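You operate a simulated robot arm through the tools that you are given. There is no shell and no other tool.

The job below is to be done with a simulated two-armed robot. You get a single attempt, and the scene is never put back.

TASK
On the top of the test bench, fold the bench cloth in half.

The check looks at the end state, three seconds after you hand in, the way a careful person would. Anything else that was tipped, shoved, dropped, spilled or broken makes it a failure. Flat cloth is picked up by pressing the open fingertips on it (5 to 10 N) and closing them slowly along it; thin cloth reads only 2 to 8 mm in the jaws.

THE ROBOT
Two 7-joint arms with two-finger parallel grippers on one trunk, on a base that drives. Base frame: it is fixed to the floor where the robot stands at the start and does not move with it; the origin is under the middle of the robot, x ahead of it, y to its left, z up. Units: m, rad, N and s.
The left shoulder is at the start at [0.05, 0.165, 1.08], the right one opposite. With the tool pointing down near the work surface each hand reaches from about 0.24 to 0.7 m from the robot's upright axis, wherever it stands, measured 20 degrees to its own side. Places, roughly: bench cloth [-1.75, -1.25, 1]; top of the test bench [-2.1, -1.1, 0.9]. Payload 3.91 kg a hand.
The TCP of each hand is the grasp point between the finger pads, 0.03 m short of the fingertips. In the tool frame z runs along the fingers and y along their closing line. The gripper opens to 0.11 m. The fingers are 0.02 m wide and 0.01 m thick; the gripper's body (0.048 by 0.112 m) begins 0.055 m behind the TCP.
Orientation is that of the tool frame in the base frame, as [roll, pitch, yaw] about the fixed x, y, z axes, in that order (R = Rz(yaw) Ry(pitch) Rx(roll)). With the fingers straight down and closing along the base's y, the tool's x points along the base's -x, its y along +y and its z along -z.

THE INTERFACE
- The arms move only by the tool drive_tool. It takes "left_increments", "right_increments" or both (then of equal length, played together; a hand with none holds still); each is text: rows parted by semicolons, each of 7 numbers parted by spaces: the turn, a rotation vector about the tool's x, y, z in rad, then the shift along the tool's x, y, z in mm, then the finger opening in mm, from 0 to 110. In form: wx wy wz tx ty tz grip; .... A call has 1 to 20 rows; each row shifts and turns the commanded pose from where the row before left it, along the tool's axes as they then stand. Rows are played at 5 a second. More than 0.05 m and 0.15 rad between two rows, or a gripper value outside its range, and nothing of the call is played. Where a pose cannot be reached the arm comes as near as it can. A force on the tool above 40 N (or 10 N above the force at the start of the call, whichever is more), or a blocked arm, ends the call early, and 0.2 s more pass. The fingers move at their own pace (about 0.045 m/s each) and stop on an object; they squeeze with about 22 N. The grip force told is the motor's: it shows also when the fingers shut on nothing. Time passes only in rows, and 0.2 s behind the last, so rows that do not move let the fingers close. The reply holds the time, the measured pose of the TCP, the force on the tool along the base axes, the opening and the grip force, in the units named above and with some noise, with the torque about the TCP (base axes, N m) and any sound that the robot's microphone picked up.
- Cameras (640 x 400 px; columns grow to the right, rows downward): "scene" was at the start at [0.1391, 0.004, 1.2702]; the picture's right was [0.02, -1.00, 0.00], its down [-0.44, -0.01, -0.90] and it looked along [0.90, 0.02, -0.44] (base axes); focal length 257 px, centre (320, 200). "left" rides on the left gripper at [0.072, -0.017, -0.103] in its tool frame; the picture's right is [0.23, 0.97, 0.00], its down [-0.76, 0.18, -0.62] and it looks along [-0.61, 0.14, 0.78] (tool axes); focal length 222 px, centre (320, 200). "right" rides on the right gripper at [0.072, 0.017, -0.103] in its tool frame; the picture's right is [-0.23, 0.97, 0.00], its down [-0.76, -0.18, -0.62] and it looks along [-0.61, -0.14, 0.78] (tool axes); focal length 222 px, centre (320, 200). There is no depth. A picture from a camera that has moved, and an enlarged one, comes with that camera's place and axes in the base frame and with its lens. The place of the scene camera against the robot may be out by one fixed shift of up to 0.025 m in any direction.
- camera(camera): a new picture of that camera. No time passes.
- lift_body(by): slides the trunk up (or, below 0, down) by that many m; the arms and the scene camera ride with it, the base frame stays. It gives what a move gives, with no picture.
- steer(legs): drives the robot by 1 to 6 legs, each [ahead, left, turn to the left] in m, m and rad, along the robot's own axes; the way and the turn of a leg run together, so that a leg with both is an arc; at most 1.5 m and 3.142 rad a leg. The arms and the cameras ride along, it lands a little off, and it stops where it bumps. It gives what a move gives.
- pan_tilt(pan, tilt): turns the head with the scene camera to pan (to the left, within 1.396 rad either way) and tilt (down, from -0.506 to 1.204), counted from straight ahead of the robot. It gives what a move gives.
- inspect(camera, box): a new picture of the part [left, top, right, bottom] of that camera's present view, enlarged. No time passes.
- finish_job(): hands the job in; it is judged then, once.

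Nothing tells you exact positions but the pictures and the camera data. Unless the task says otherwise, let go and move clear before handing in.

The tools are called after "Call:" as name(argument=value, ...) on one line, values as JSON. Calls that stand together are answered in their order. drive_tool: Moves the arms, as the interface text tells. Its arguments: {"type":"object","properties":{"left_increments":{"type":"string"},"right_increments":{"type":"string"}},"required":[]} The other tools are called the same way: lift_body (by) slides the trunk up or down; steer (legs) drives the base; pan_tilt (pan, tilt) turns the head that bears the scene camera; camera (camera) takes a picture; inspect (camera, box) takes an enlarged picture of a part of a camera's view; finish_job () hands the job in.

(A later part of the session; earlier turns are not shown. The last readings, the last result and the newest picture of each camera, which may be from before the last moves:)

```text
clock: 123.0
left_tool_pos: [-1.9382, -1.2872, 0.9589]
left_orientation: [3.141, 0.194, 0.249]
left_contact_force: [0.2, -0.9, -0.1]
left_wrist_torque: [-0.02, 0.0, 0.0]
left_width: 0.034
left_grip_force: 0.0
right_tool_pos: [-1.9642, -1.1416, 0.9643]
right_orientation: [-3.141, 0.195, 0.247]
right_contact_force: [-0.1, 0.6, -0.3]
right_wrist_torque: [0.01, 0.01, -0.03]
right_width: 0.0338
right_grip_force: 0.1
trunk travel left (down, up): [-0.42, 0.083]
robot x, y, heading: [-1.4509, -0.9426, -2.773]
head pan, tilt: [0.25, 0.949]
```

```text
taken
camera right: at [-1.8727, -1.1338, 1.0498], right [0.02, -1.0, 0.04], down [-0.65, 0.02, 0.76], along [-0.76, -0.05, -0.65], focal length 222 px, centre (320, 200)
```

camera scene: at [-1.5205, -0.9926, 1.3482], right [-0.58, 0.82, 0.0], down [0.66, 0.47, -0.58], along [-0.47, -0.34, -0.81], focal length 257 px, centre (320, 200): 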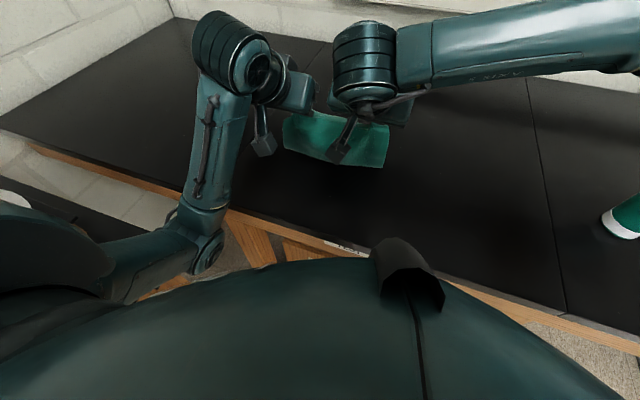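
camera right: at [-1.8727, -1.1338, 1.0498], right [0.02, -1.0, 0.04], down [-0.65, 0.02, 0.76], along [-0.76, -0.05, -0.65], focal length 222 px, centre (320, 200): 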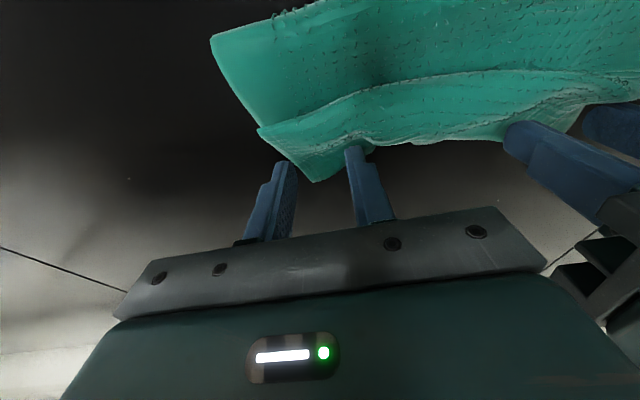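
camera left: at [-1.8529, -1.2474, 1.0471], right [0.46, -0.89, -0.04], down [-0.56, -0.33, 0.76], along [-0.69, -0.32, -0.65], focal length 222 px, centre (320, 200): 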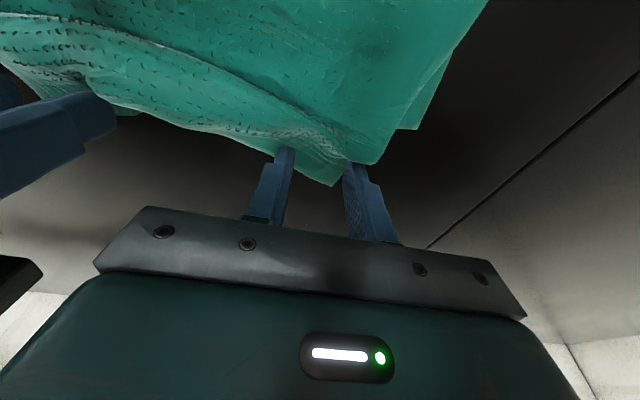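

Now both tips of the cloth lie between the fingers. I lower the right slightly and close both.

Call:
drive_tool(left_increments="0 0 0 0.3 0 1.5 34; 0 0 0 0 0 0 30; 0 0 0 0 0 0 26; 0 0 0 0 0 0 22; 0 0 0 0 0 0 18; 0 0 0 0 0 0 14; 0 0 0 0 0 0 10; 0 0 0 0 0 0 6; 0 0 0 0 0 0 2; 0 0 0 0 0 0 0; 0 0 0 0 0 0 0; 0 0 0 0 0 0 0", right_increments="0 0 0 0.6 0 3.4 34; 0 0 0 0 0 0 30; 0 0 0 0 0 0 26; 0 0 0 0 0 0 22; 0 0 0 0 0 0 18; 0 0 0 0 0 0 14; 0 0 0 0 0 0 10; 0 0 0 0 0 0 6; 0 0 0 0 0 0 2; 0 0 0 0 0 0 0; 0 0 0 0 0 0 0; 0 0 0 0 0 0 0")

Call:
camera(camera="left")

Call:
camera(camera="right")

```text
clock: 125.6
left_tool_pos: [-1.9374, -1.2858, 0.9594]
left_orientation: [3.141, 0.195, 0.248]
left_contact_force: [0.5, 2.8, 1.1]
left_wrist_torque: [0.08, 0.0, 0.02]
left_width: 0.0036
left_grip_force: 22.1
right_tool_pos: [-1.9642, -1.143, 0.9611]
right_orientation: [3.139, 0.195, 0.247]
right_contact_force: [-0.8, -3.4, 5.0]
right_wrist_torque: [-0.11, 0.04, 0.02]
right_width: 0.0041
right_grip_force: 21.7
trunk travel left (down, up): [-0.42, 0.083]
robot x, y, heading: [-1.4495, -0.9398, -2.777]
head pan, tilt: [0.25, 0.949]
```

```text
taken
camera left: at [-1.8524, -1.2471, 1.0461], right [0.45, -0.89, -0.04], down [-0.56, -0.33, 0.76], along [-0.69, -0.32, -0.65], focal length 222 px, centre (320, 200)
```

left: 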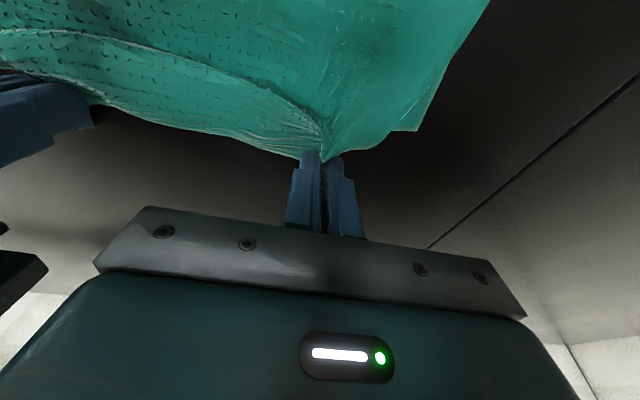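

```text
taken
camera right: at [-1.8723, -1.1338, 1.0472], right [0.02, -1.0, 0.05], down [-0.65, 0.02, 0.76], along [-0.76, -0.05, -0.65], focal length 222 px, centre (320, 200)
```

right: 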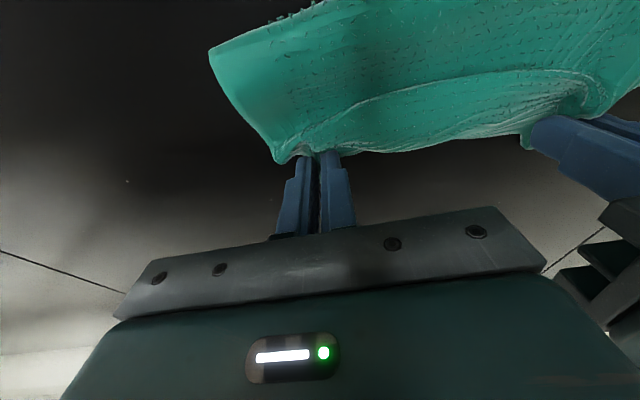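

Both hands have the edge again (3.6 and 4.1 mm). I carry it up and over toward me to unfold the cloth, tilting the fingers forward as it opens.

Call:
drive_tool(left_increments="0 -0.0525 0 6.9 -0.7 -25.7 0; 0 -0.0525 0 6.9 -0.7 -25.7 0; 0 -0.05 0 14.9 0 -23.4 0; 0 -0.05 0 14.9 0 -23.4 0; 0 -0.05 0 22.2 0 -15.3 0; 0 -0.05 0 22.2 0 -15.3 0; 0 -0.05 0 25.65 0 -8.7 0; 0 -0.05 0 25.65 0 -8.7 0; 0 0 0 0 0 0 0", right_increments="0 -0.0525 0 6.9 0.7 -25.7 0; 0 -0.0525 0 6.9 0.7 -25.7 0; 0 -0.05 0 14.9 0 -23.4 0; 0 -0.05 0 14.9 0 -23.4 0; 0 -0.05 0 22.2 0 -15.3 0; 0 -0.05 0 22.2 0 -15.3 0; 0 -0.05 0 25.65 0 -8.7 0; 0 -0.05 0 25.65 0 -8.7 0; 0 0 0 0 0 0 0")

Call:
camera(camera="scene")

Call:
camera(camera="left")

Call:
camera(camera="right")

```text
clock: 127.6
left_tool_pos: [-1.77, -1.2438, 1.041]
left_orientation: [-3.141, 0.599, 0.247]
left_contact_force: [-0.6, 0.7, 0.2]
left_wrist_torque: [0.01, 0.02, -0.03]
left_width: 0.0034
left_grip_force: 21.6
right_tool_pos: [-1.7954, -1.1003, 1.0411]
right_orientation: [3.138, 0.6, 0.249]
right_contact_force: [0.1, -0.5, 0.2]
right_wrist_torque: [-0.02, 0.01, 0.02]
right_width: 0.0039
right_grip_force: 22.4
trunk travel left (down, up): [-0.42, 0.083]
robot x, y, heading: [-1.4479, -0.9433, -2.774]
head pan, tilt: [0.25, 0.949]
```

```text
taken
camera scene: at [-1.5206, -0.9925, 1.3482], right [-0.58, 0.82, 0.0], down [0.66, 0.47, -0.58], along [-0.47, -0.34, -0.81], focal length 257 px, centre (320, 200)
```

scene: 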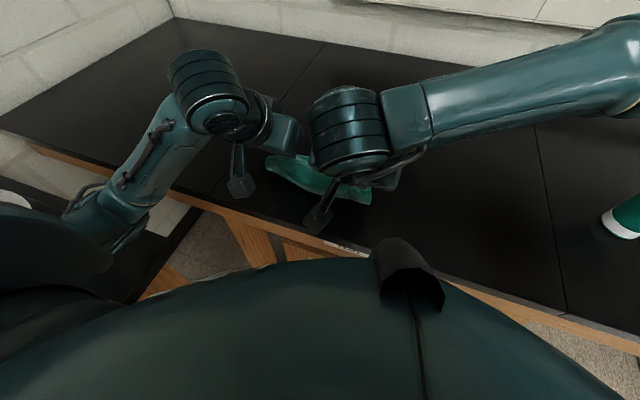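

```text
taken
camera left: at [-1.6583, -1.1972, 1.0841], right [0.42, -0.9, -0.13], down [-0.23, -0.24, 0.94], along [-0.88, -0.37, -0.3], focal length 222 px, centre (320, 200)
```

left: 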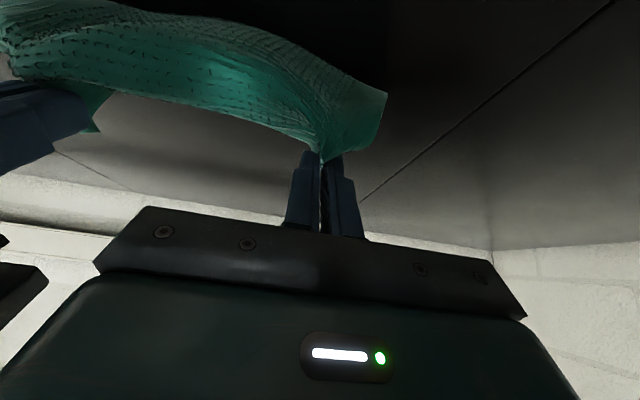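

```text
taken
camera right: at [-1.6773, -1.086, 1.0845], right [0.06, -0.99, 0.13], down [-0.31, 0.11, 0.94], along [-0.95, -0.09, -0.3], focal length 222 px, centre (320, 200)
```

right: 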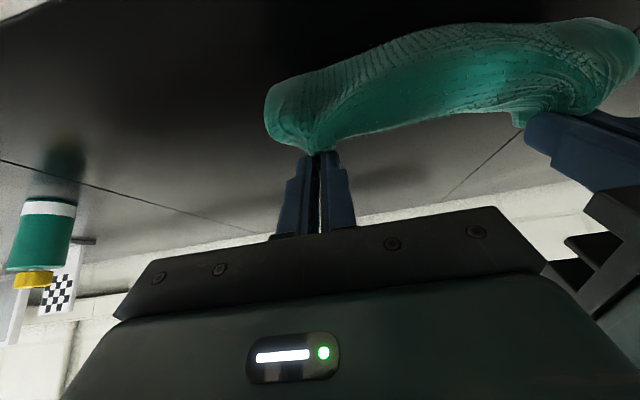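

The cloth is bellied and partly unrolled in the air. I'll zoom the scene view to see where the lower part lies.

Call:
inspect(camera="scene", box=[230, 120, 400, 230])

Call:
inspect(camera="left", box=[0, 0, 420, 180])

```text
3.64 times, centred on (315, 175) of scene
camera zoom: at [-1.5206, -0.9925, 1.3482], right [-0.58, 0.82, 0.0], down [0.66, 0.47, -0.58], along [-0.47, -0.34, -0.81], focal length 936 px, centre (338, 291)
```

zoom: 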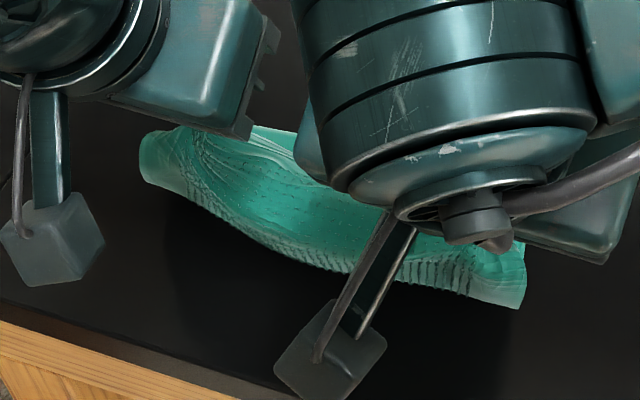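

```text
1.52 times, centred on (210, 90) of left
camera zoom: at [-1.6583, -1.1972, 1.0841], right [0.42, -0.9, -0.13], down [-0.23, -0.24, 0.94], along [-0.88, -0.37, -0.3], focal length 338 px, centre (488, 368)
```

zoom: 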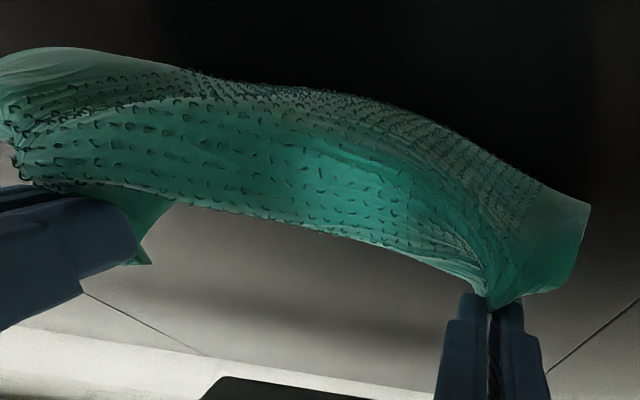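

The roll slides along with the pull rather than opening. Better idea: I'm already holding one whole edge, so I'll lift the cloth clear of the bench, let it hang straight, and then lay it back down: bottom half first, then the top half over it.

Call:
drive_tool(left_increments="0 0 0 -18.4 0 -9.1 0; 0 0 0 -18.4 0 -9.1 0; 0 0 0 -18.4 0 -9.1 0; 0 0 0 -18.4 0 -9.1 0; 0 0 0 -18.4 0 -9.1 0; 0 0 0 -18.4 0 -9.1 0; 0 0 0 -18.4 0 -9.1 0; 0 0 0 -18.4 0 -9.1 0; 0 0 0 -18.4 0 -9.1 0; 0 0 0 -18.4 0 -9.1 0; 0 0 0 0 0 0 0; 0 0 0 0 0 0 0", right_increments="0 0 0 -18.4 0 -9.1 0; 0 0 0 -18.4 0 -9.1 0; 0 0 0 -18.4 0 -9.1 0; 0 0 0 -18.4 0 -9.1 0; 0 0 0 -18.4 0 -9.1 0; 0 0 0 -18.4 0 -9.1 0; 0 0 0 -18.4 0 -9.1 0; 0 0 0 -18.4 0 -9.1 0; 0 0 0 -18.4 0 -9.1 0; 0 0 0 -18.4 0 -9.1 0; 0 0 0 0 0 0 0; 0 0 0 0 0 0 0")

Call:
camera(camera="scene")

Call:
camera(camera="left")

Call:
camera(camera="right")

```text
clock: 130.2
left_tool_pos: [-1.8668, -1.2668, 1.2186]
left_orientation: [-3.14, 0.6, 0.247]
left_contact_force: [0.2, 0.0, 0.7]
left_wrist_torque: [0.06, -0.02, 0.0]
left_width: 0.0033
left_grip_force: 21.8
right_tool_pos: [-1.8926, -1.1249, 1.2202]
right_orientation: [3.139, 0.599, 0.246]
right_contact_force: [0.9, 0.0, 0.2]
right_wrist_torque: [0.0, -0.03, -0.02]
right_width: 0.0038
right_grip_force: 22.2
trunk travel left (down, up): [-0.42, 0.083]
robot x, y, heading: [-1.4503, -0.9423, -2.781]
head pan, tilt: [0.25, 0.949]
```

```text
taken
camera scene: at [-1.5202, -0.9925, 1.3483], right [-0.58, 0.82, 0.0], down [0.66, 0.47, -0.58], along [-0.48, -0.34, -0.81], focal length 257 px, centre (320, 200)
```

scene: 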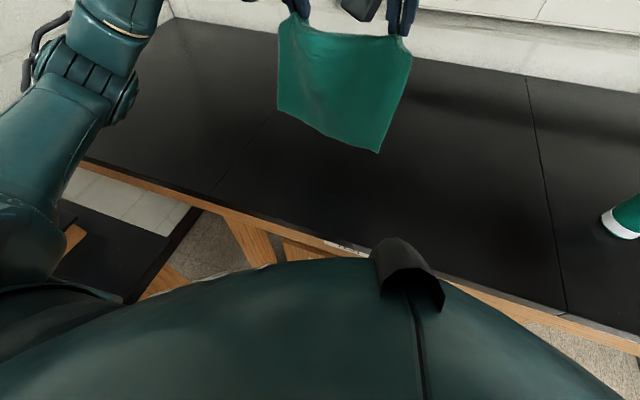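

```text
taken
camera left: at [-1.7563, -1.2215, 1.2627], right [0.42, -0.9, -0.13], down [-0.23, -0.24, 0.94], along [-0.88, -0.37, -0.3], focal length 222 px, centre (320, 200)
```

left: 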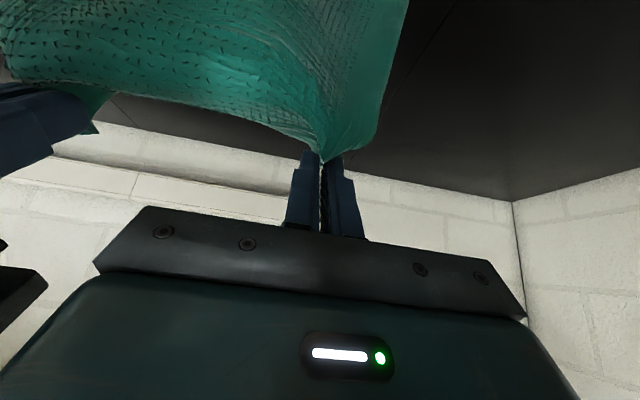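

```text
taken
camera right: at [-1.7753, -1.1105, 1.2643], right [0.06, -0.99, 0.13], down [-0.31, 0.1, 0.94], along [-0.95, -0.09, -0.3], focal length 222 px, centre (320, 200)
```

right: 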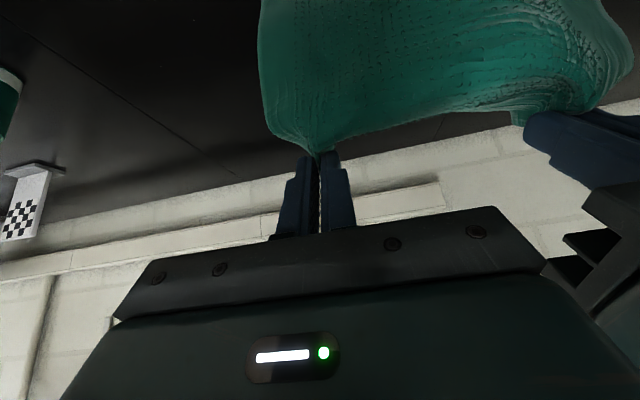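

Excellent — the cloth now hangs as one flat sheet from both hands. I lower it with the top leaning toward me, so the bottom edge touches down on the far side and the bottom half lays flat first.

Call:
drive_tool(left_increments="0 0 0 8.9 0 7.24 0; 0 0 0 8.9 0 7.24 0; 0 0 0 8.9 0 7.24 0; 0 0 0 8.9 0 7.24 0; 0 0 0 8.9 0 7.24 0; 0 0 0 8.9 0 7.24 0; 0 0 0 8.9 0 7.24 0; 0 0 0 8.9 0 7.24 0; 0 0 0 0 0 0 0; 0 0 0 0 0 0 0", right_increments="0 0 0 8.9 0 7.24 0; 0 0 0 8.9 0 7.24 0; 0 0 0 8.9 0 7.24 0; 0 0 0 8.9 0 7.24 0; 0 0 0 8.9 0 7.24 0; 0 0 0 8.9 0 7.24 0; 0 0 0 8.9 0 7.24 0; 0 0 0 8.9 0 7.24 0; 0 0 0 0 0 0 0; 0 0 0 0 0 0 0")

Call:
camera(camera="scene")

Call:
inspect(camera="scene", box=[220, 20, 440, 180])

Call:
camera(camera="left")

```text
clock: 132.4
left_tool_pos: [-1.8423, -1.2608, 1.132]
left_orientation: [3.141, 0.601, 0.248]
left_contact_force: [0.0, -0.1, -0.2]
left_wrist_torque: [0.06, 0.02, 0.01]
left_width: 0.0038
left_grip_force: 22.4
right_tool_pos: [-1.8683, -1.1181, 1.1317]
right_orientation: [3.141, 0.599, 0.249]
right_contact_force: [-0.4, -0.2, -1.1]
right_wrist_torque: [-0.05, -0.02, 0.0]
right_width: 0.0039
right_grip_force: 22.2
trunk travel left (down, up): [-0.42, 0.083]
robot x, y, heading: [-1.4513, -0.9419, -2.771]
head pan, tilt: [0.25, 0.949]
```

```text
taken
camera scene: at [-1.5202, -0.9926, 1.3483], right [-0.58, 0.82, 0.0], down [0.66, 0.47, -0.58], along [-0.48, -0.34, -0.81], focal length 257 px, centre (320, 200)
```

scene: 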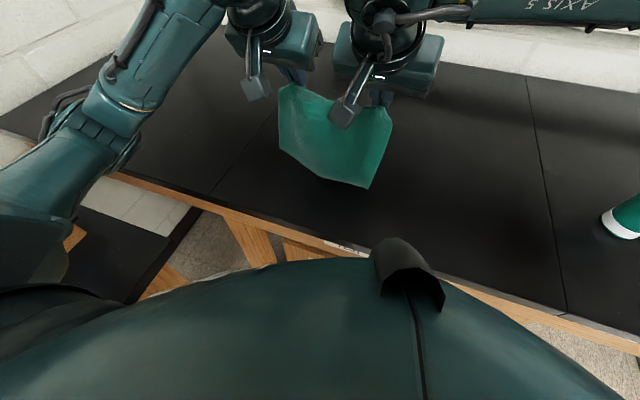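

```text
2.50 times, centred on (330, 100) of scene
camera zoom: at [-1.5202, -0.9926, 1.3483], right [-0.58, 0.82, 0.0], down [0.66, 0.47, -0.58], along [-0.48, -0.34, -0.81], focal length 643 px, centre (295, 450)
```

zoom: 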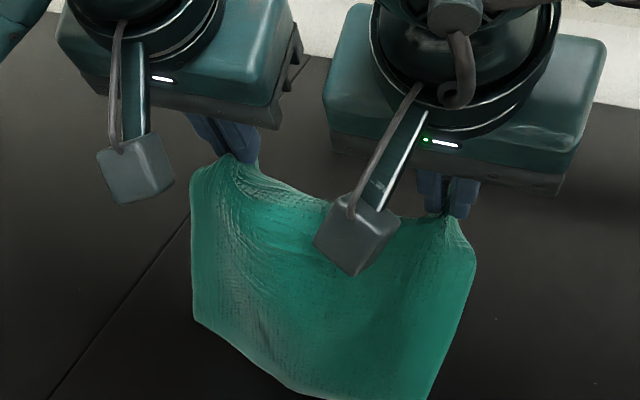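

```text
taken
camera left: at [-1.7305, -1.2151, 1.1752], right [0.42, -0.9, -0.13], down [-0.23, -0.24, 0.94], along [-0.88, -0.37, -0.3], focal length 222 px, centre (320, 200)
```

left: 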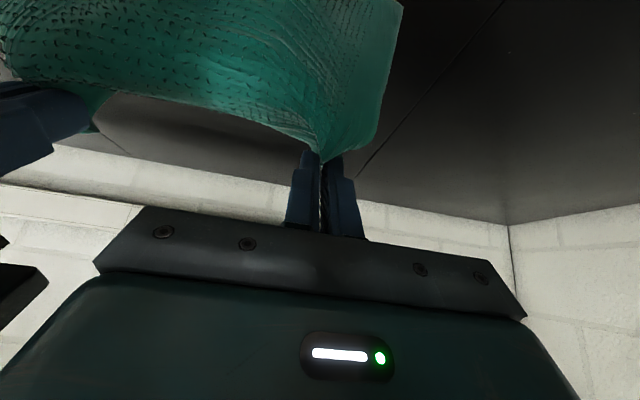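

I need to know which way the bottom edge is bending. A closer look at the bottom of the sheet.

Call:
inspect(camera="scene", box=[260, 80, 410, 200])

Call:
camera(camera="right")

Call:
inspect(camera="left", box=[300, 0, 460, 120])

```text
3.33 times, centred on (335, 140) of scene
camera zoom: at [-1.5202, -0.9926, 1.3483], right [-0.58, 0.82, 0.0], down [0.66, 0.47, -0.58], along [-0.48, -0.34, -0.81], focal length 858 px, centre (270, 400)
```

zoom: 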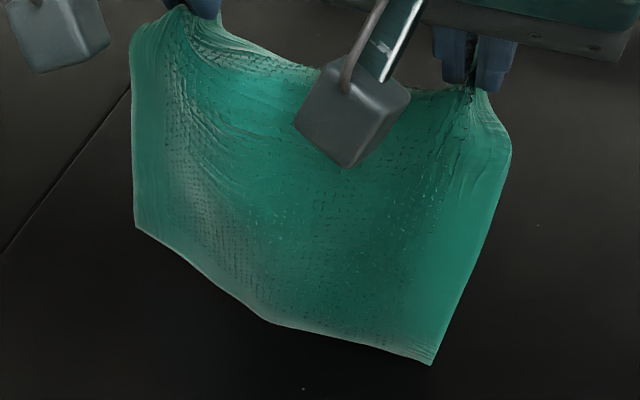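

```text
taken
camera right: at [-1.7497, -1.1039, 1.176], right [0.06, -0.99, 0.13], down [-0.31, 0.1, 0.94], along [-0.95, -0.09, -0.3], focal length 222 px, centre (320, 200)
```

right: 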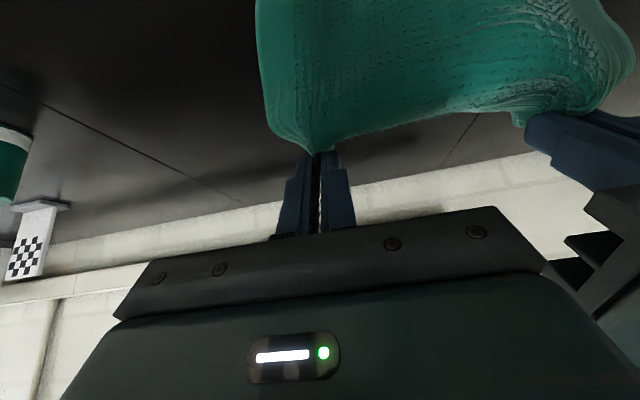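

```text
3.33 times, centred on (380, 60) of left
camera zoom: at [-1.7305, -1.2151, 1.1752], right [0.42, -0.9, -0.13], down [-0.23, -0.24, 0.94], along [-0.88, -0.37, -0.3], focal length 740 px, centre (120, 667)
```

zoom: 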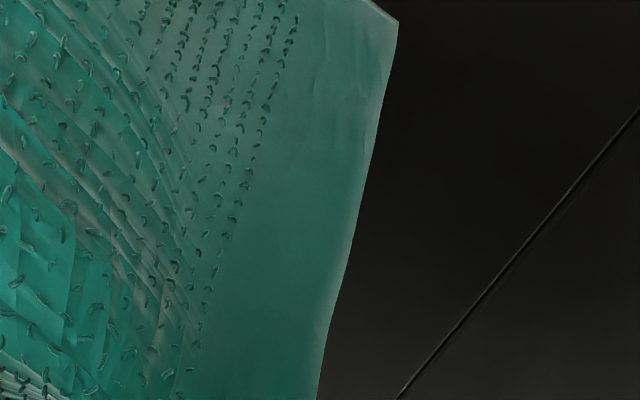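

The bottom hangs almost straight below the hands. To make sure it lays down on the far side, I lift again, move further out and turn the fingers nearly level so the cloth leaves them pointing straight down.

Call:
drive_tool(left_increments="0 0 0 -22.9 0 -2.5 0; 0 0 0 -22.9 0 -2.5 0; 0 0 0 -22.9 0 -2.5 0; 0 0 0 -22.9 0 -2.5 0; 0 -0.12 0 0 0 0 0; 0 -0.12 0 0 0 0 0; 0 -0.12 0 0 0 0 0; 0 -0.12 0 0 0 0 0; 0 -0.12 0 0 0 0 0; 0 0 0 0 0 0 0; 0 0 0 0 0 0 0", right_increments="0 0 0 -22.9 0 -2.5 0; 0 0 0 -22.9 0 -2.5 0; 0 0 0 -22.9 0 -2.5 0; 0 0 0 -22.9 0 -2.5 0; 0 -0.12 0 0 0 0 0; 0 -0.12 0 0 0 0 0; 0 -0.12 0 0 0 0 0; 0 -0.12 0 0 0 0 0; 0 -0.12 0 0 0 0 0; 0 0 0 0 0 0 0; 0 0 0 0 0 0 0")

Call:
camera(camera="scene")

Call:
camera(camera="left")

Call:
camera(camera="right")

```text
clock: 134.8
left_tool_pos: [-1.9097, -1.2788, 1.1906]
left_orientation: [3.141, 1.199, 0.248]
left_contact_force: [-0.5, 0.3, -0.2]
left_wrist_torque: [-0.01, 0.0, -0.04]
left_width: 0.0036
left_grip_force: 22.0
right_tool_pos: [-1.9354, -1.1359, 1.1922]
right_orientation: [3.14, 1.201, 0.246]
right_contact_force: [-0.2, -0.6, -0.7]
right_wrist_torque: [-0.01, -0.04, 0.01]
right_width: 0.0042
right_grip_force: 21.9
trunk travel left (down, up): [-0.42, 0.083]
robot x, y, heading: [-1.4518, -0.9428, -2.78]
head pan, tilt: [0.25, 0.949]
```

```text
taken
camera scene: at [-1.5202, -0.9927, 1.3483], right [-0.58, 0.82, 0.0], down [0.66, 0.47, -0.58], along [-0.48, -0.34, -0.81], focal length 257 px, centre (320, 200)
```

scene: 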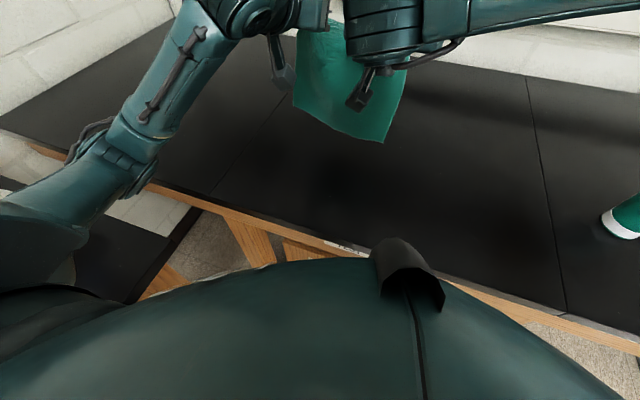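

```text
taken
camera left: at [-1.7941, -1.2315, 1.1605], right [0.32, -0.92, -0.21], down [0.34, -0.1, 0.94], along [-0.89, -0.37, 0.28], focal length 222 px, centre (320, 200)
```

left: 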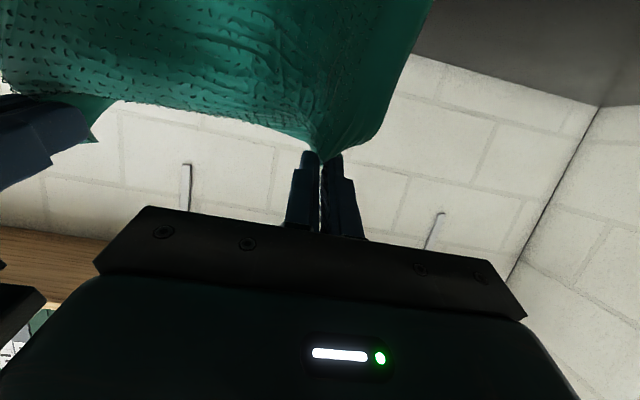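

```text
taken
camera right: at [-1.8128, -1.1204, 1.1613], right [0.16, -0.96, 0.21], down [0.25, 0.25, 0.94], along [-0.95, -0.1, 0.28], focal length 222 px, centre (320, 200)
```

right: 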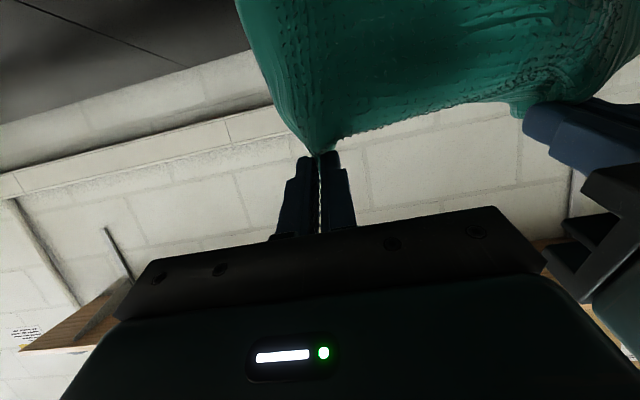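

The sheet now hangs straight with its bottom slightly beyond the hands. I lower while drawing back so the bottom half lays onto the bench away from me.

Call:
drive_tool(left_increments="0 0 0 7.5 0 1.5 0; 0 0 0 7.5 0 1.5 0; 0 0 0 7.5 0 1.5 0; 0 0 0 7.5 0 1.5 0; 0 0 0 8.6 0 -3.1 0; 0 0 0 8.6 0 -3.1 0; 0 0 0 8.6 0 -3.1 0; 0 0 0 8.6 0 -3.1 0; 0 0 0 0 0 0 0", right_increments="0 0 0 7.5 0 1.5 0; 0 0 0 7.5 0 1.5 0; 0 0 0 7.5 0 1.5 0; 0 0 0 7.5 0 1.5 0; 0 0 0 8.6 0 -3.1 0; 0 0 0 8.6 0 -3.1 0; 0 0 0 8.6 0 -3.1 0; 0 0 0 8.6 0 -3.1 0; 0 0 0 0 0 0 0")

Call:
inspect(camera="scene", box=[260, 20, 430, 180])

Call:
camera(camera="right")

Call:
camera(camera="left")

```text
clock: 136.8
left_tool_pos: [-1.8805, -1.2713, 1.133]
left_orientation: [-3.141, 1.2, 0.248]
left_contact_force: [0.1, -0.4, 0.2]
left_wrist_torque: [0.03, 0.01, -0.03]
left_width: 0.0036
left_grip_force: 22.3
right_tool_pos: [-1.9067, -1.1282, 1.1328]
right_orientation: [3.14, 1.2, 0.246]
right_contact_force: [0.6, 0.4, -0.6]
right_wrist_torque: [-0.02, -0.03, 0.0]
right_width: 0.0041
right_grip_force: 22.2
trunk travel left (down, up): [-0.42, 0.083]
robot x, y, heading: [-1.4531, -0.9437, -2.774]
head pan, tilt: [0.25, 0.949]
```

```text
2.50 times, centred on (345, 100) of scene
camera zoom: at [-1.5203, -0.9926, 1.3483], right [-0.58, 0.82, 0.0], down [0.66, 0.47, -0.58], along [-0.48, -0.34, -0.81], focal length 643 px, centre (258, 450)
```

zoom: 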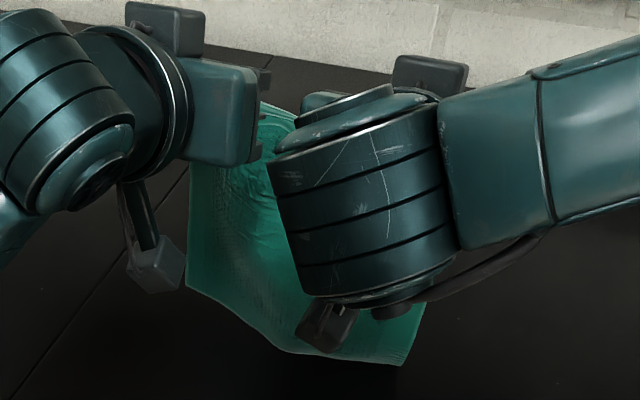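

```text
taken
camera right: at [-1.7842, -1.1129, 1.1029], right [0.16, -0.96, 0.21], down [0.25, 0.25, 0.94], along [-0.95, -0.1, 0.28], focal length 222 px, centre (320, 200)
```

right: 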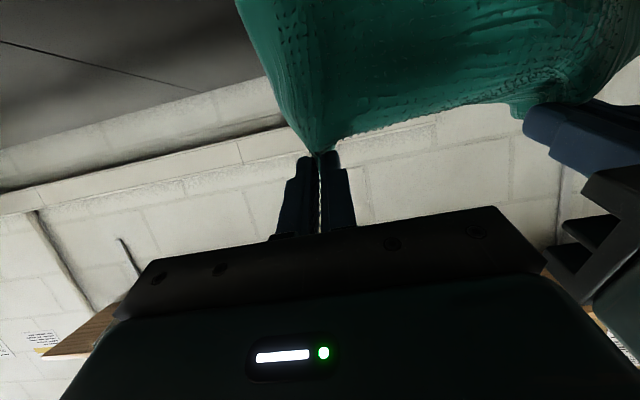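

```text
taken
camera left: at [-1.7655, -1.2244, 1.1027], right [0.32, -0.92, -0.21], down [0.34, -0.1, 0.94], along [-0.89, -0.37, 0.28], focal length 222 px, centre (320, 200)
```

left: 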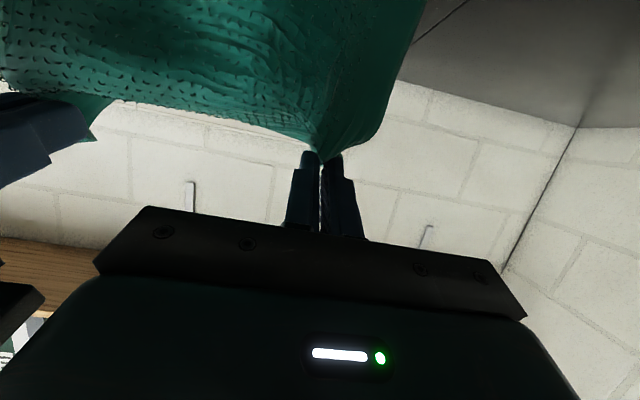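

The bottom edge slides with the hands, but the sheet bellies toward me, so lowering further should make the belly become the crease with the bottom running out beneath. I lower straight down more and check.

Call:
drive_tool(left_increments="0 0 0 9.3 0 3.6 0; 0 0 0 9.3 0 3.6 0; 0 0 0 9.3 0 3.6 0; 0 0 0 9.3 0 3.6 0; 0 0 0 9.3 0 3.6 0; 0 0 0 0 0 0 0; 0 0 0 0 0 0 0", right_increments="0 0 0 9.3 0 3.6 0; 0 0 0 9.3 0 3.6 0; 0 0 0 9.3 0 3.6 0; 0 0 0 9.3 0 3.6 0; 0 0 0 9.3 0 3.6 0; 0 0 0 0 0 0 0; 0 0 0 0 0 0 0")

Call:
inspect(camera="scene", box=[240, 40, 430, 200])

Call:
camera(camera="right")

Call:
camera(camera="left")

```text
clock: 138.4
left_tool_pos: [-1.8813, -1.271, 1.0833]
left_orientation: [3.141, 1.198, 0.246]
left_contact_force: [0.0, 1.0, -0.5]
left_wrist_torque: [0.01, 0.01, -0.01]
left_width: 0.0036
left_grip_force: 22.0
right_tool_pos: [-1.9065, -1.1282, 1.0835]
right_orientation: [3.14, 1.199, 0.246]
right_contact_force: [-0.1, 0.7, 0.4]
right_wrist_torque: [0.0, -0.02, 0.02]
right_width: 0.0039
right_grip_force: 22.0
trunk travel left (down, up): [-0.42, 0.083]
robot x, y, heading: [-1.4496, -0.9423, -2.777]
head pan, tilt: [0.25, 0.949]
```

```text
2.50 times, centred on (335, 120) of scene
camera zoom: at [-1.5202, -0.9926, 1.3483], right [-0.58, 0.82, 0.0], down [0.66, 0.47, -0.58], along [-0.48, -0.34, -0.81], focal length 643 px, centre (282, 400)
```

zoom: 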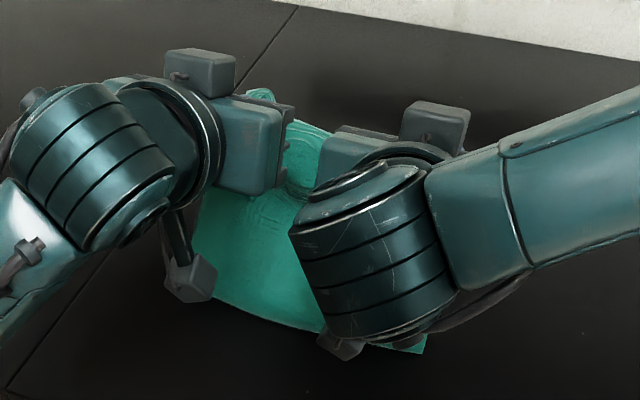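

```text
taken
camera right: at [-1.7845, -1.1129, 1.0535], right [0.16, -0.96, 0.21], down [0.25, 0.25, 0.94], along [-0.95, -0.1, 0.28], focal length 222 px, centre (320, 200)
```

right: 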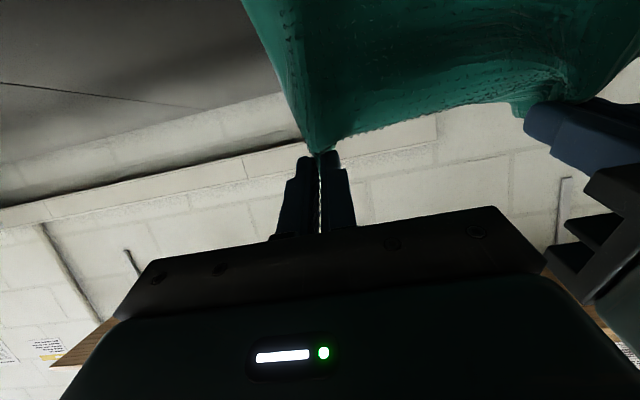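

```text
taken
camera left: at [-1.7652, -1.2242, 1.0527], right [0.32, -0.92, -0.21], down [0.34, -0.1, 0.94], along [-0.89, -0.37, 0.28], focal length 222 px, centre (320, 200)
```

left: 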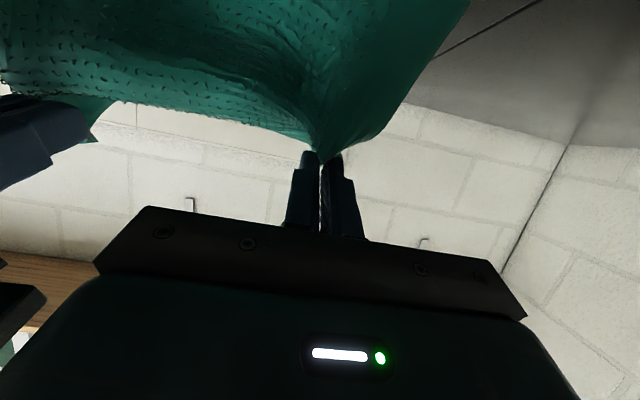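

The bottom is running out toward me instead, which would leave the fold facing the wrong way for my grip. I lift clear again and level the fingers further (so the cloth leaves them tilted slightly forward) before lowering.

Call:
drive_tool(left_increments="0 0 0 -19.7 0 -2.3 0; 0 0 0 -19.7 0 -2.3 0; 0 0 0 -19.7 0 -2.3 0; 0 0 0 -19.7 0 -2.3 0; 0 0 0 -19.7 0 -2.3 0; 0 0 0 -19.7 0 -2.3 0; 0 -0.125 0 0 0 0 0; 0 -0.125 0 0 0 0 0; 0 -0.1 0 0 0 0 0; 0 0 0 0 0 0 0; 0 0 0 0 0 0 0", right_increments="0 0 0 -19.7 0 -2.3 0; 0 0 0 -19.7 0 -2.3 0; 0 0 0 -19.7 0 -2.3 0; 0 0 0 -19.7 0 -2.3 0; 0 0 0 -19.7 0 -2.3 0; 0 0 0 -19.7 0 -2.3 0; 0 -0.125 0 0 0 0 0; 0 -0.125 0 0 0 0 0; 0 -0.1 0 0 0 0 0; 0 0 0 0 0 0 0; 0 0 0 0 0 0 0")

Call:
camera(camera="scene")

Call:
inspect(camera="scene", box=[260, 0, 430, 160])

```text
clock: 140.8
left_tool_pos: [-1.9094, -1.2788, 1.1974]
left_orientation: [-3.136, 1.55, 0.253]
left_contact_force: [0.7, -0.6, 0.7]
left_wrist_torque: [0.02, 0.0, -0.04]
left_width: 0.0033
left_grip_force: 21.9
right_tool_pos: [-1.9349, -1.1347, 1.1998]
right_orientation: [3.099, 1.55, 0.207]
right_contact_force: [-0.8, 0.0, 0.7]
right_wrist_torque: [-0.01, -0.01, -0.02]
right_width: 0.0037
right_grip_force: 22.0
trunk travel left (down, up): [-0.42, 0.083]
robot x, y, heading: [-1.4499, -0.9426, -2.773]
head pan, tilt: [0.25, 0.949]
```

```text
taken
camera scene: at [-1.5202, -0.9926, 1.3483], right [-0.58, 0.82, 0.0], down [0.66, 0.47, -0.58], along [-0.48, -0.34, -0.81], focal length 257 px, centre (320, 200)
```

scene: 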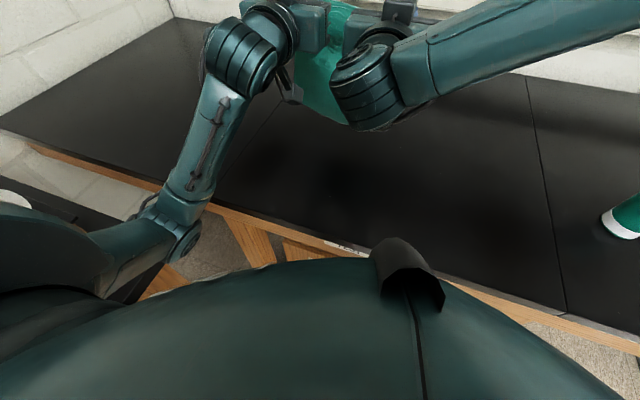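

```text
2.50 times, centred on (345, 80) of scene
camera zoom: at [-1.5202, -0.9926, 1.3483], right [-0.58, 0.82, 0.0], down [0.66, 0.47, -0.58], along [-0.48, -0.34, -0.81], focal length 643 px, centre (258, 500)
```

zoom: 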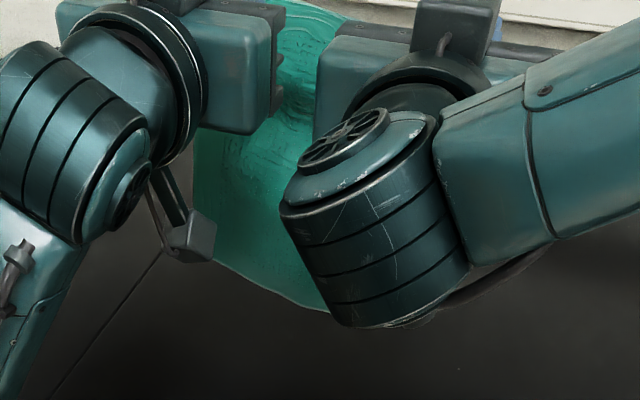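

The cloth's bottom now hangs 3-5 cm beyond the hands. I lower straight down and watch where the bottom edge goes.

Call:
drive_tool(left_increments="0 0 0 10 0 0 0; 0 0 0 10 0 0 0; 0 0 0 10 0 0 0; 0 0 0 10 0 0 0; 0 0 0 10 0 0 0; 0 0 0 10 0 0 0; 0 0 0 10 0 0 0; 0 0 0 10 0 0 0; 0 0 0 0 0 0 0; 0 0 0 0 0 0 0", right_increments="0 0 0 10 0 0 0; 0 0 0 10 0 0 0; 0 0 0 10 0 0 0; 0 0 0 10 0 0 0; 0 0 0 10 0 0 0; 0 0 0 10 0 0 0; 0 0 0 10 0 0 0; 0 0 0 10 0 0 0; 0 0 0 0 0 0 0; 0 0 0 0 0 0 0")

Call:
camera(camera="scene")

Call:
inspect(camera="scene", box=[260, 20, 430, 160])

Call:
camera(camera="left")

Call:
camera(camera="right")

```text
clock: 143.0
left_tool_pos: [-1.9085, -1.2788, 1.1186]
left_orientation: [3.141, 1.547, 0.247]
left_contact_force: [0.1, -0.2, -0.1]
left_wrist_torque: [-0.01, -0.03, -0.04]
left_width: 0.0035
left_grip_force: 22.2
right_tool_pos: [-1.9335, -1.1349, 1.1192]
right_orientation: [3.096, 1.551, 0.203]
right_contact_force: [-0.2, -0.1, -0.2]
right_wrist_torque: [0.0, 0.0, 0.01]
right_width: 0.0038
right_grip_force: 21.9
trunk travel left (down, up): [-0.42, 0.083]
robot x, y, heading: [-1.4491, -0.9428, -2.778]
head pan, tilt: [0.25, 0.949]
```

```text
taken
camera scene: at [-1.5202, -0.9926, 1.3483], right [-0.58, 0.82, 0.0], down [0.66, 0.47, -0.58], along [-0.48, -0.34, -0.81], focal length 257 px, centre (320, 200)
```

scene: 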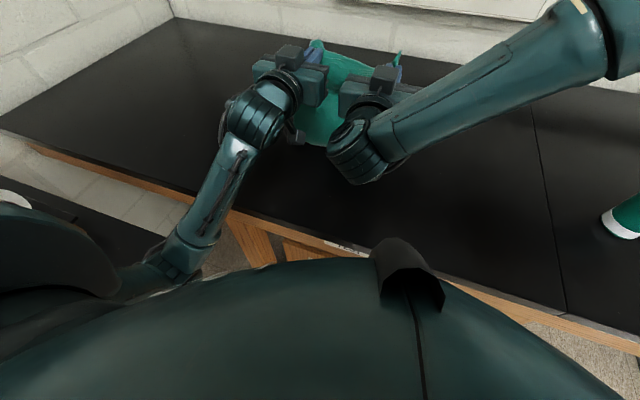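

```text
2.86 times, centred on (345, 90) of scene
camera zoom: at [-1.5202, -0.9926, 1.3483], right [-0.58, 0.82, 0.0], down [0.66, 0.47, -0.58], along [-0.48, -0.34, -0.81], focal length 735 px, centre (249, 514)
```

zoom: 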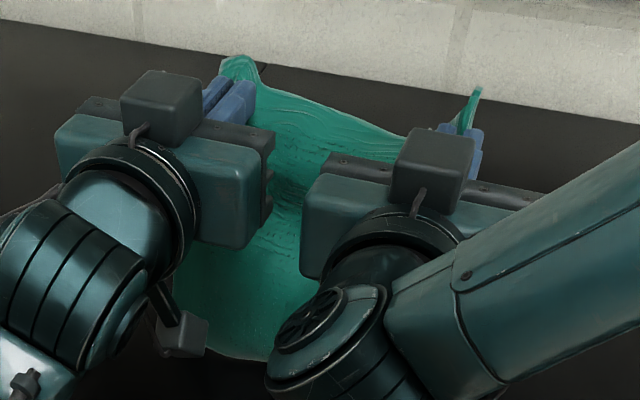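

```text
taken
camera left: at [-1.8099, -1.235, 1.0479], right [0.24, -0.94, -0.23], down [0.63, -0.02, 0.78], along [-0.74, -0.33, 0.59], focal length 222 px, centre (320, 200)
```

left: 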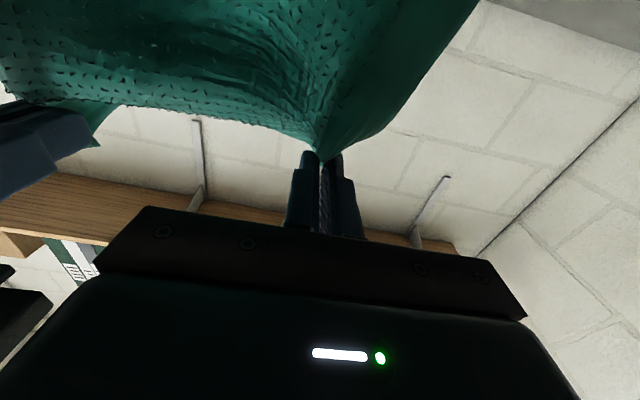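

```text
taken
camera right: at [-1.829, -1.1243, 1.0484], right [0.23, -0.94, 0.23], down [0.54, 0.32, 0.77], along [-0.81, -0.06, 0.59], focal length 222 px, centre (320, 200)
```

right: 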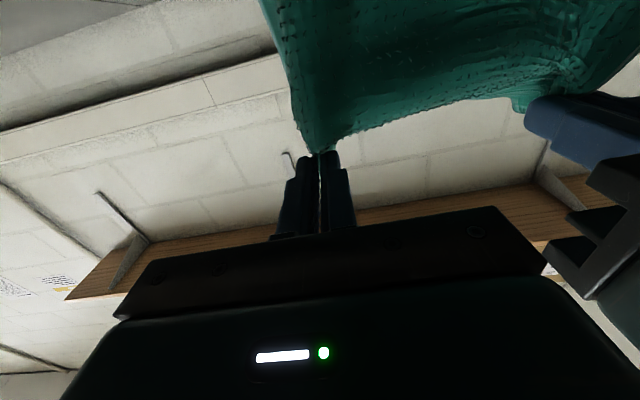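

The bottom persistently runs toward me, so I'll use that: lay the sheet fully flat with its near edge toward me and the held edge at the far side (which suits my grip), then fold along the midline. First part of the laying motion.

Call:
drive_tool(left_increments="0 0.1375 0 -1.2 0 -14 0; 0 0.1375 0 0.7 0 -14 0; 0 0.1375 0 2.65 0 -13.8 0; 0 0.1375 0 4.5 0 -13.3 0; 0 0.025 0 13.1 0 15.5 0; 0 0.025 0 13.1 0 15.5 0; 0 0.05 0 8.5 0 20.6 0; 0 0.05 0 8.5 0 20.6 0; 0 0 0 0 0 0 0", right_increments="0 0.1375 0 -1.2 0 -14 0; 0 0.1375 0 0.7 0 -14 0; 0 0.1375 0 2.65 0 -13.8 0; 0 0.1375 0 4.5 0 -13.3 0; 0 0.025 0 13.1 0 15.5 0; 0 0.025 0 13.1 0 15.5 0; 0 0.05 0 8.5 0 20.6 0; 0 0.05 0 8.5 0 20.6 0; 0 0 0 0 0 0 0")

Call:
inspect(camera="scene", box=[240, 40, 430, 220])

Call:
camera(camera="left")

Call:
camera(camera="right")

```text
clock: 145.0
left_tool_pos: [-1.8874, -1.2732, 1.0468]
left_orientation: [3.14, 0.85, 0.247]
left_contact_force: [-0.1, -0.4, 0.1]
left_wrist_torque: [0.03, 0.01, -0.04]
left_width: 0.0037
left_grip_force: 22.5
right_tool_pos: [-1.913, -1.1297, 1.0484]
right_orientation: [3.14, 0.848, 0.249]
right_contact_force: [0.5, 0.0, 0.4]
right_wrist_torque: [-0.02, -0.01, 0.0]
right_width: 0.0041
right_grip_force: 21.6
trunk travel left (down, up): [-0.42, 0.083]
robot x, y, heading: [-1.4499, -0.9458, -2.772]
head pan, tilt: [0.25, 0.949]
```

```text
2.22 times, centred on (335, 130) of scene
camera zoom: at [-1.52, -0.9925, 1.3483], right [-0.58, 0.82, 0.0], down [0.66, 0.47, -0.58], along [-0.48, -0.34, -0.81], focal length 572 px, centre (287, 356)
```

zoom: 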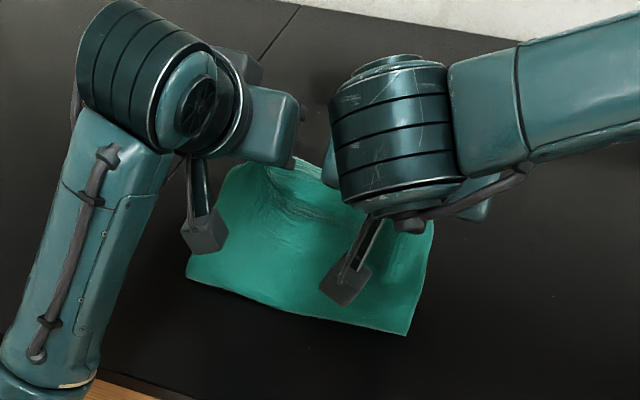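

```text
taken
camera left: at [-1.7685, -1.2255, 1.0605], right [0.38, -0.91, -0.17], down [0.01, -0.18, 0.98], along [-0.92, -0.38, -0.06], focal length 222 px, centre (320, 200)
```

left: 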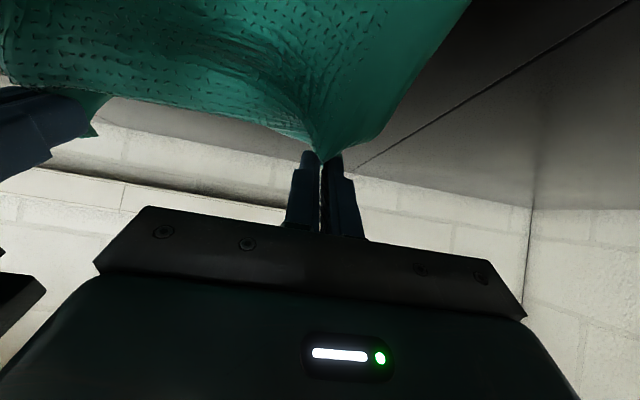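

```text
taken
camera right: at [-1.7879, -1.114, 1.0615], right [0.09, -0.98, 0.17], down [-0.08, 0.16, 0.98], along [-0.99, -0.11, -0.06], focal length 222 px, centre (320, 200)
```

right: 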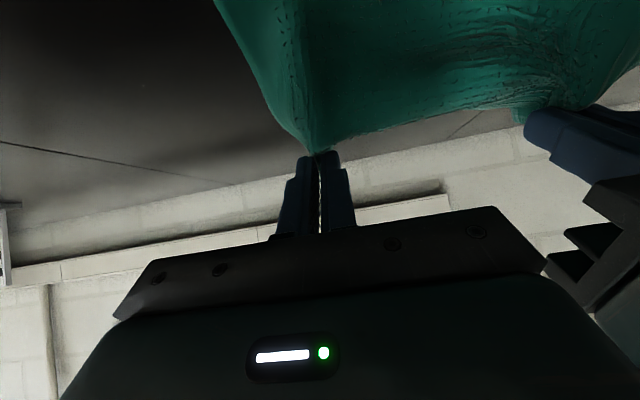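

The sheet is running down as a ramp with its near edge straight at u≈2.075. I slide it about 6 cm toward me first so the far edge stays within comfortable reach.

Call:
drive_tool(left_increments="0 0 0 9.9 0 -11.3 0; 0 0 0 9.9 0 -11.3 0; 0 0 0 9.9 0 -11.3 0; 0 0 0 9.9 0 -11.3 0; 0 0 0 0 0 0 0", right_increments="0 0 0 9.9 0 -11.3 0; 0 0 0 9.9 0 -11.3 0; 0 0 0 9.9 0 -11.3 0; 0 0 0 9.9 0 -11.3 0; 0 0 0 0 0 0 0")

Call:
inspect(camera="scene", box=[230, 60, 420, 240])

```text
clock: 146.2
left_tool_pos: [-1.8291, -1.2588, 1.0478]
left_orientation: [-3.141, 0.849, 0.25]
left_contact_force: [0.0, 0.6, -0.6]
left_wrist_torque: [0.01, 0.05, -0.01]
left_width: 0.0033
left_grip_force: 22.0
right_tool_pos: [-1.8534, -1.1145, 1.0486]
right_orientation: [3.139, 0.85, 0.247]
right_contact_force: [-0.2, -0.1, 0.4]
right_wrist_torque: [-0.03, 0.03, 0.01]
right_width: 0.004
right_grip_force: 21.6
trunk travel left (down, up): [-0.42, 0.083]
robot x, y, heading: [-1.4497, -0.9419, -2.776]
head pan, tilt: [0.25, 0.949]
```

```text
2.22 times, centred on (325, 150) of scene
camera zoom: at [-1.5204, -0.9926, 1.3483], right [-0.58, 0.82, 0.0], down [0.66, 0.47, -0.58], along [-0.48, -0.34, -0.81], focal length 572 px, centre (309, 311)
```

zoom: 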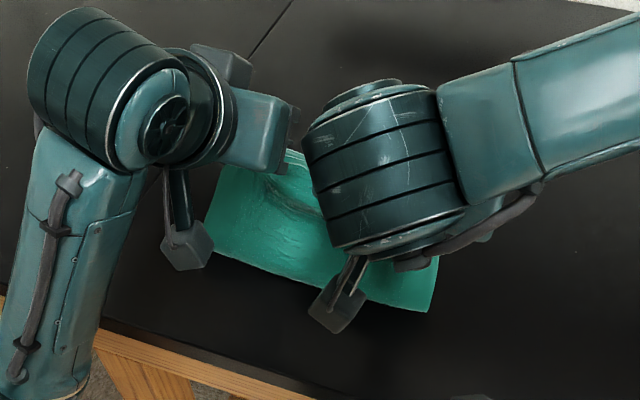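

The near edge now grips the bench instead of sliding. I lift the sheet clear once more, move it closer to me, and lay it again from there.

Call:
drive_tool(left_increments="0 0 0 -12.5 0 -16.5 0; 0 0 0 -12.5 0 -16.5 0; 0 0 0 -12.5 0 -16.5 0; 0 0 0 -12.5 0 -16.5 0; 0 0 0 -12.5 0 -16.5 0; 0 0 0 -12.5 0 -16.5 0; 0 0 0 -12.5 0 -16.5 0; 0 -0.15 0 0 0 0 0; 0 0 0 0 0 0 0; 0 0 0 0 0 0 0", right_increments="0 0 0 -12.5 0 -16.5 0; 0 0 0 -12.5 0 -16.5 0; 0 0 0 -12.5 0 -16.5 0; 0 0 0 -12.5 0 -16.5 0; 0 0 0 -12.5 0 -16.5 0; 0 0 0 -12.5 0 -16.5 0; 0 0 0 -12.5 0 -16.5 0; 0 -0.15 0 0 0 0 0; 0 0 0 0 0 0 0; 0 0 0 0 0 0 0")

Call:
inspect(camera="scene", box=[230, 20, 430, 200])

```text
clock: 148.4
left_tool_pos: [-1.8014, -1.2513, 1.189]
left_orientation: [-3.142, 0.998, 0.247]
left_contact_force: [0.3, -0.6, -0.8]
left_wrist_torque: [0.0, 0.02, -0.04]
left_width: 0.0035
left_grip_force: 22.3
right_tool_pos: [-1.8261, -1.1079, 1.1899]
right_orientation: [3.141, 1.0, 0.246]
right_contact_force: [-0.1, -0.6, 0.0]
right_wrist_torque: [0.0, 0.0, 0.02]
right_width: 0.0039
right_grip_force: 21.9
trunk travel left (down, up): [-0.42, 0.083]
robot x, y, heading: [-1.449, -0.9407, -2.775]
head pan, tilt: [0.25, 0.949]
```

```text
2.22 times, centred on (330, 110) of scene
camera zoom: at [-1.5201, -0.9927, 1.3483], right [-0.58, 0.82, 0.0], down [0.66, 0.47, -0.58], along [-0.48, -0.34, -0.81], focal length 572 px, centre (298, 400)
```

zoom: 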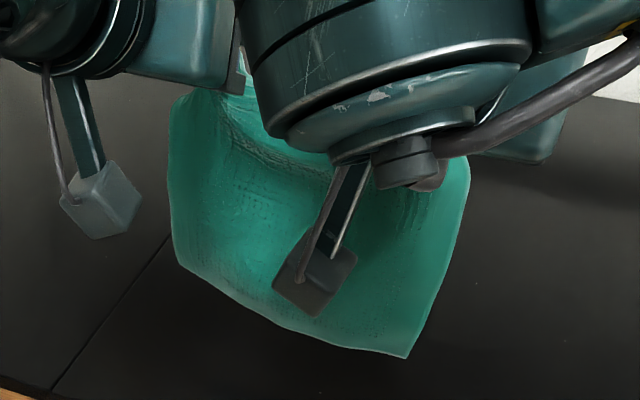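

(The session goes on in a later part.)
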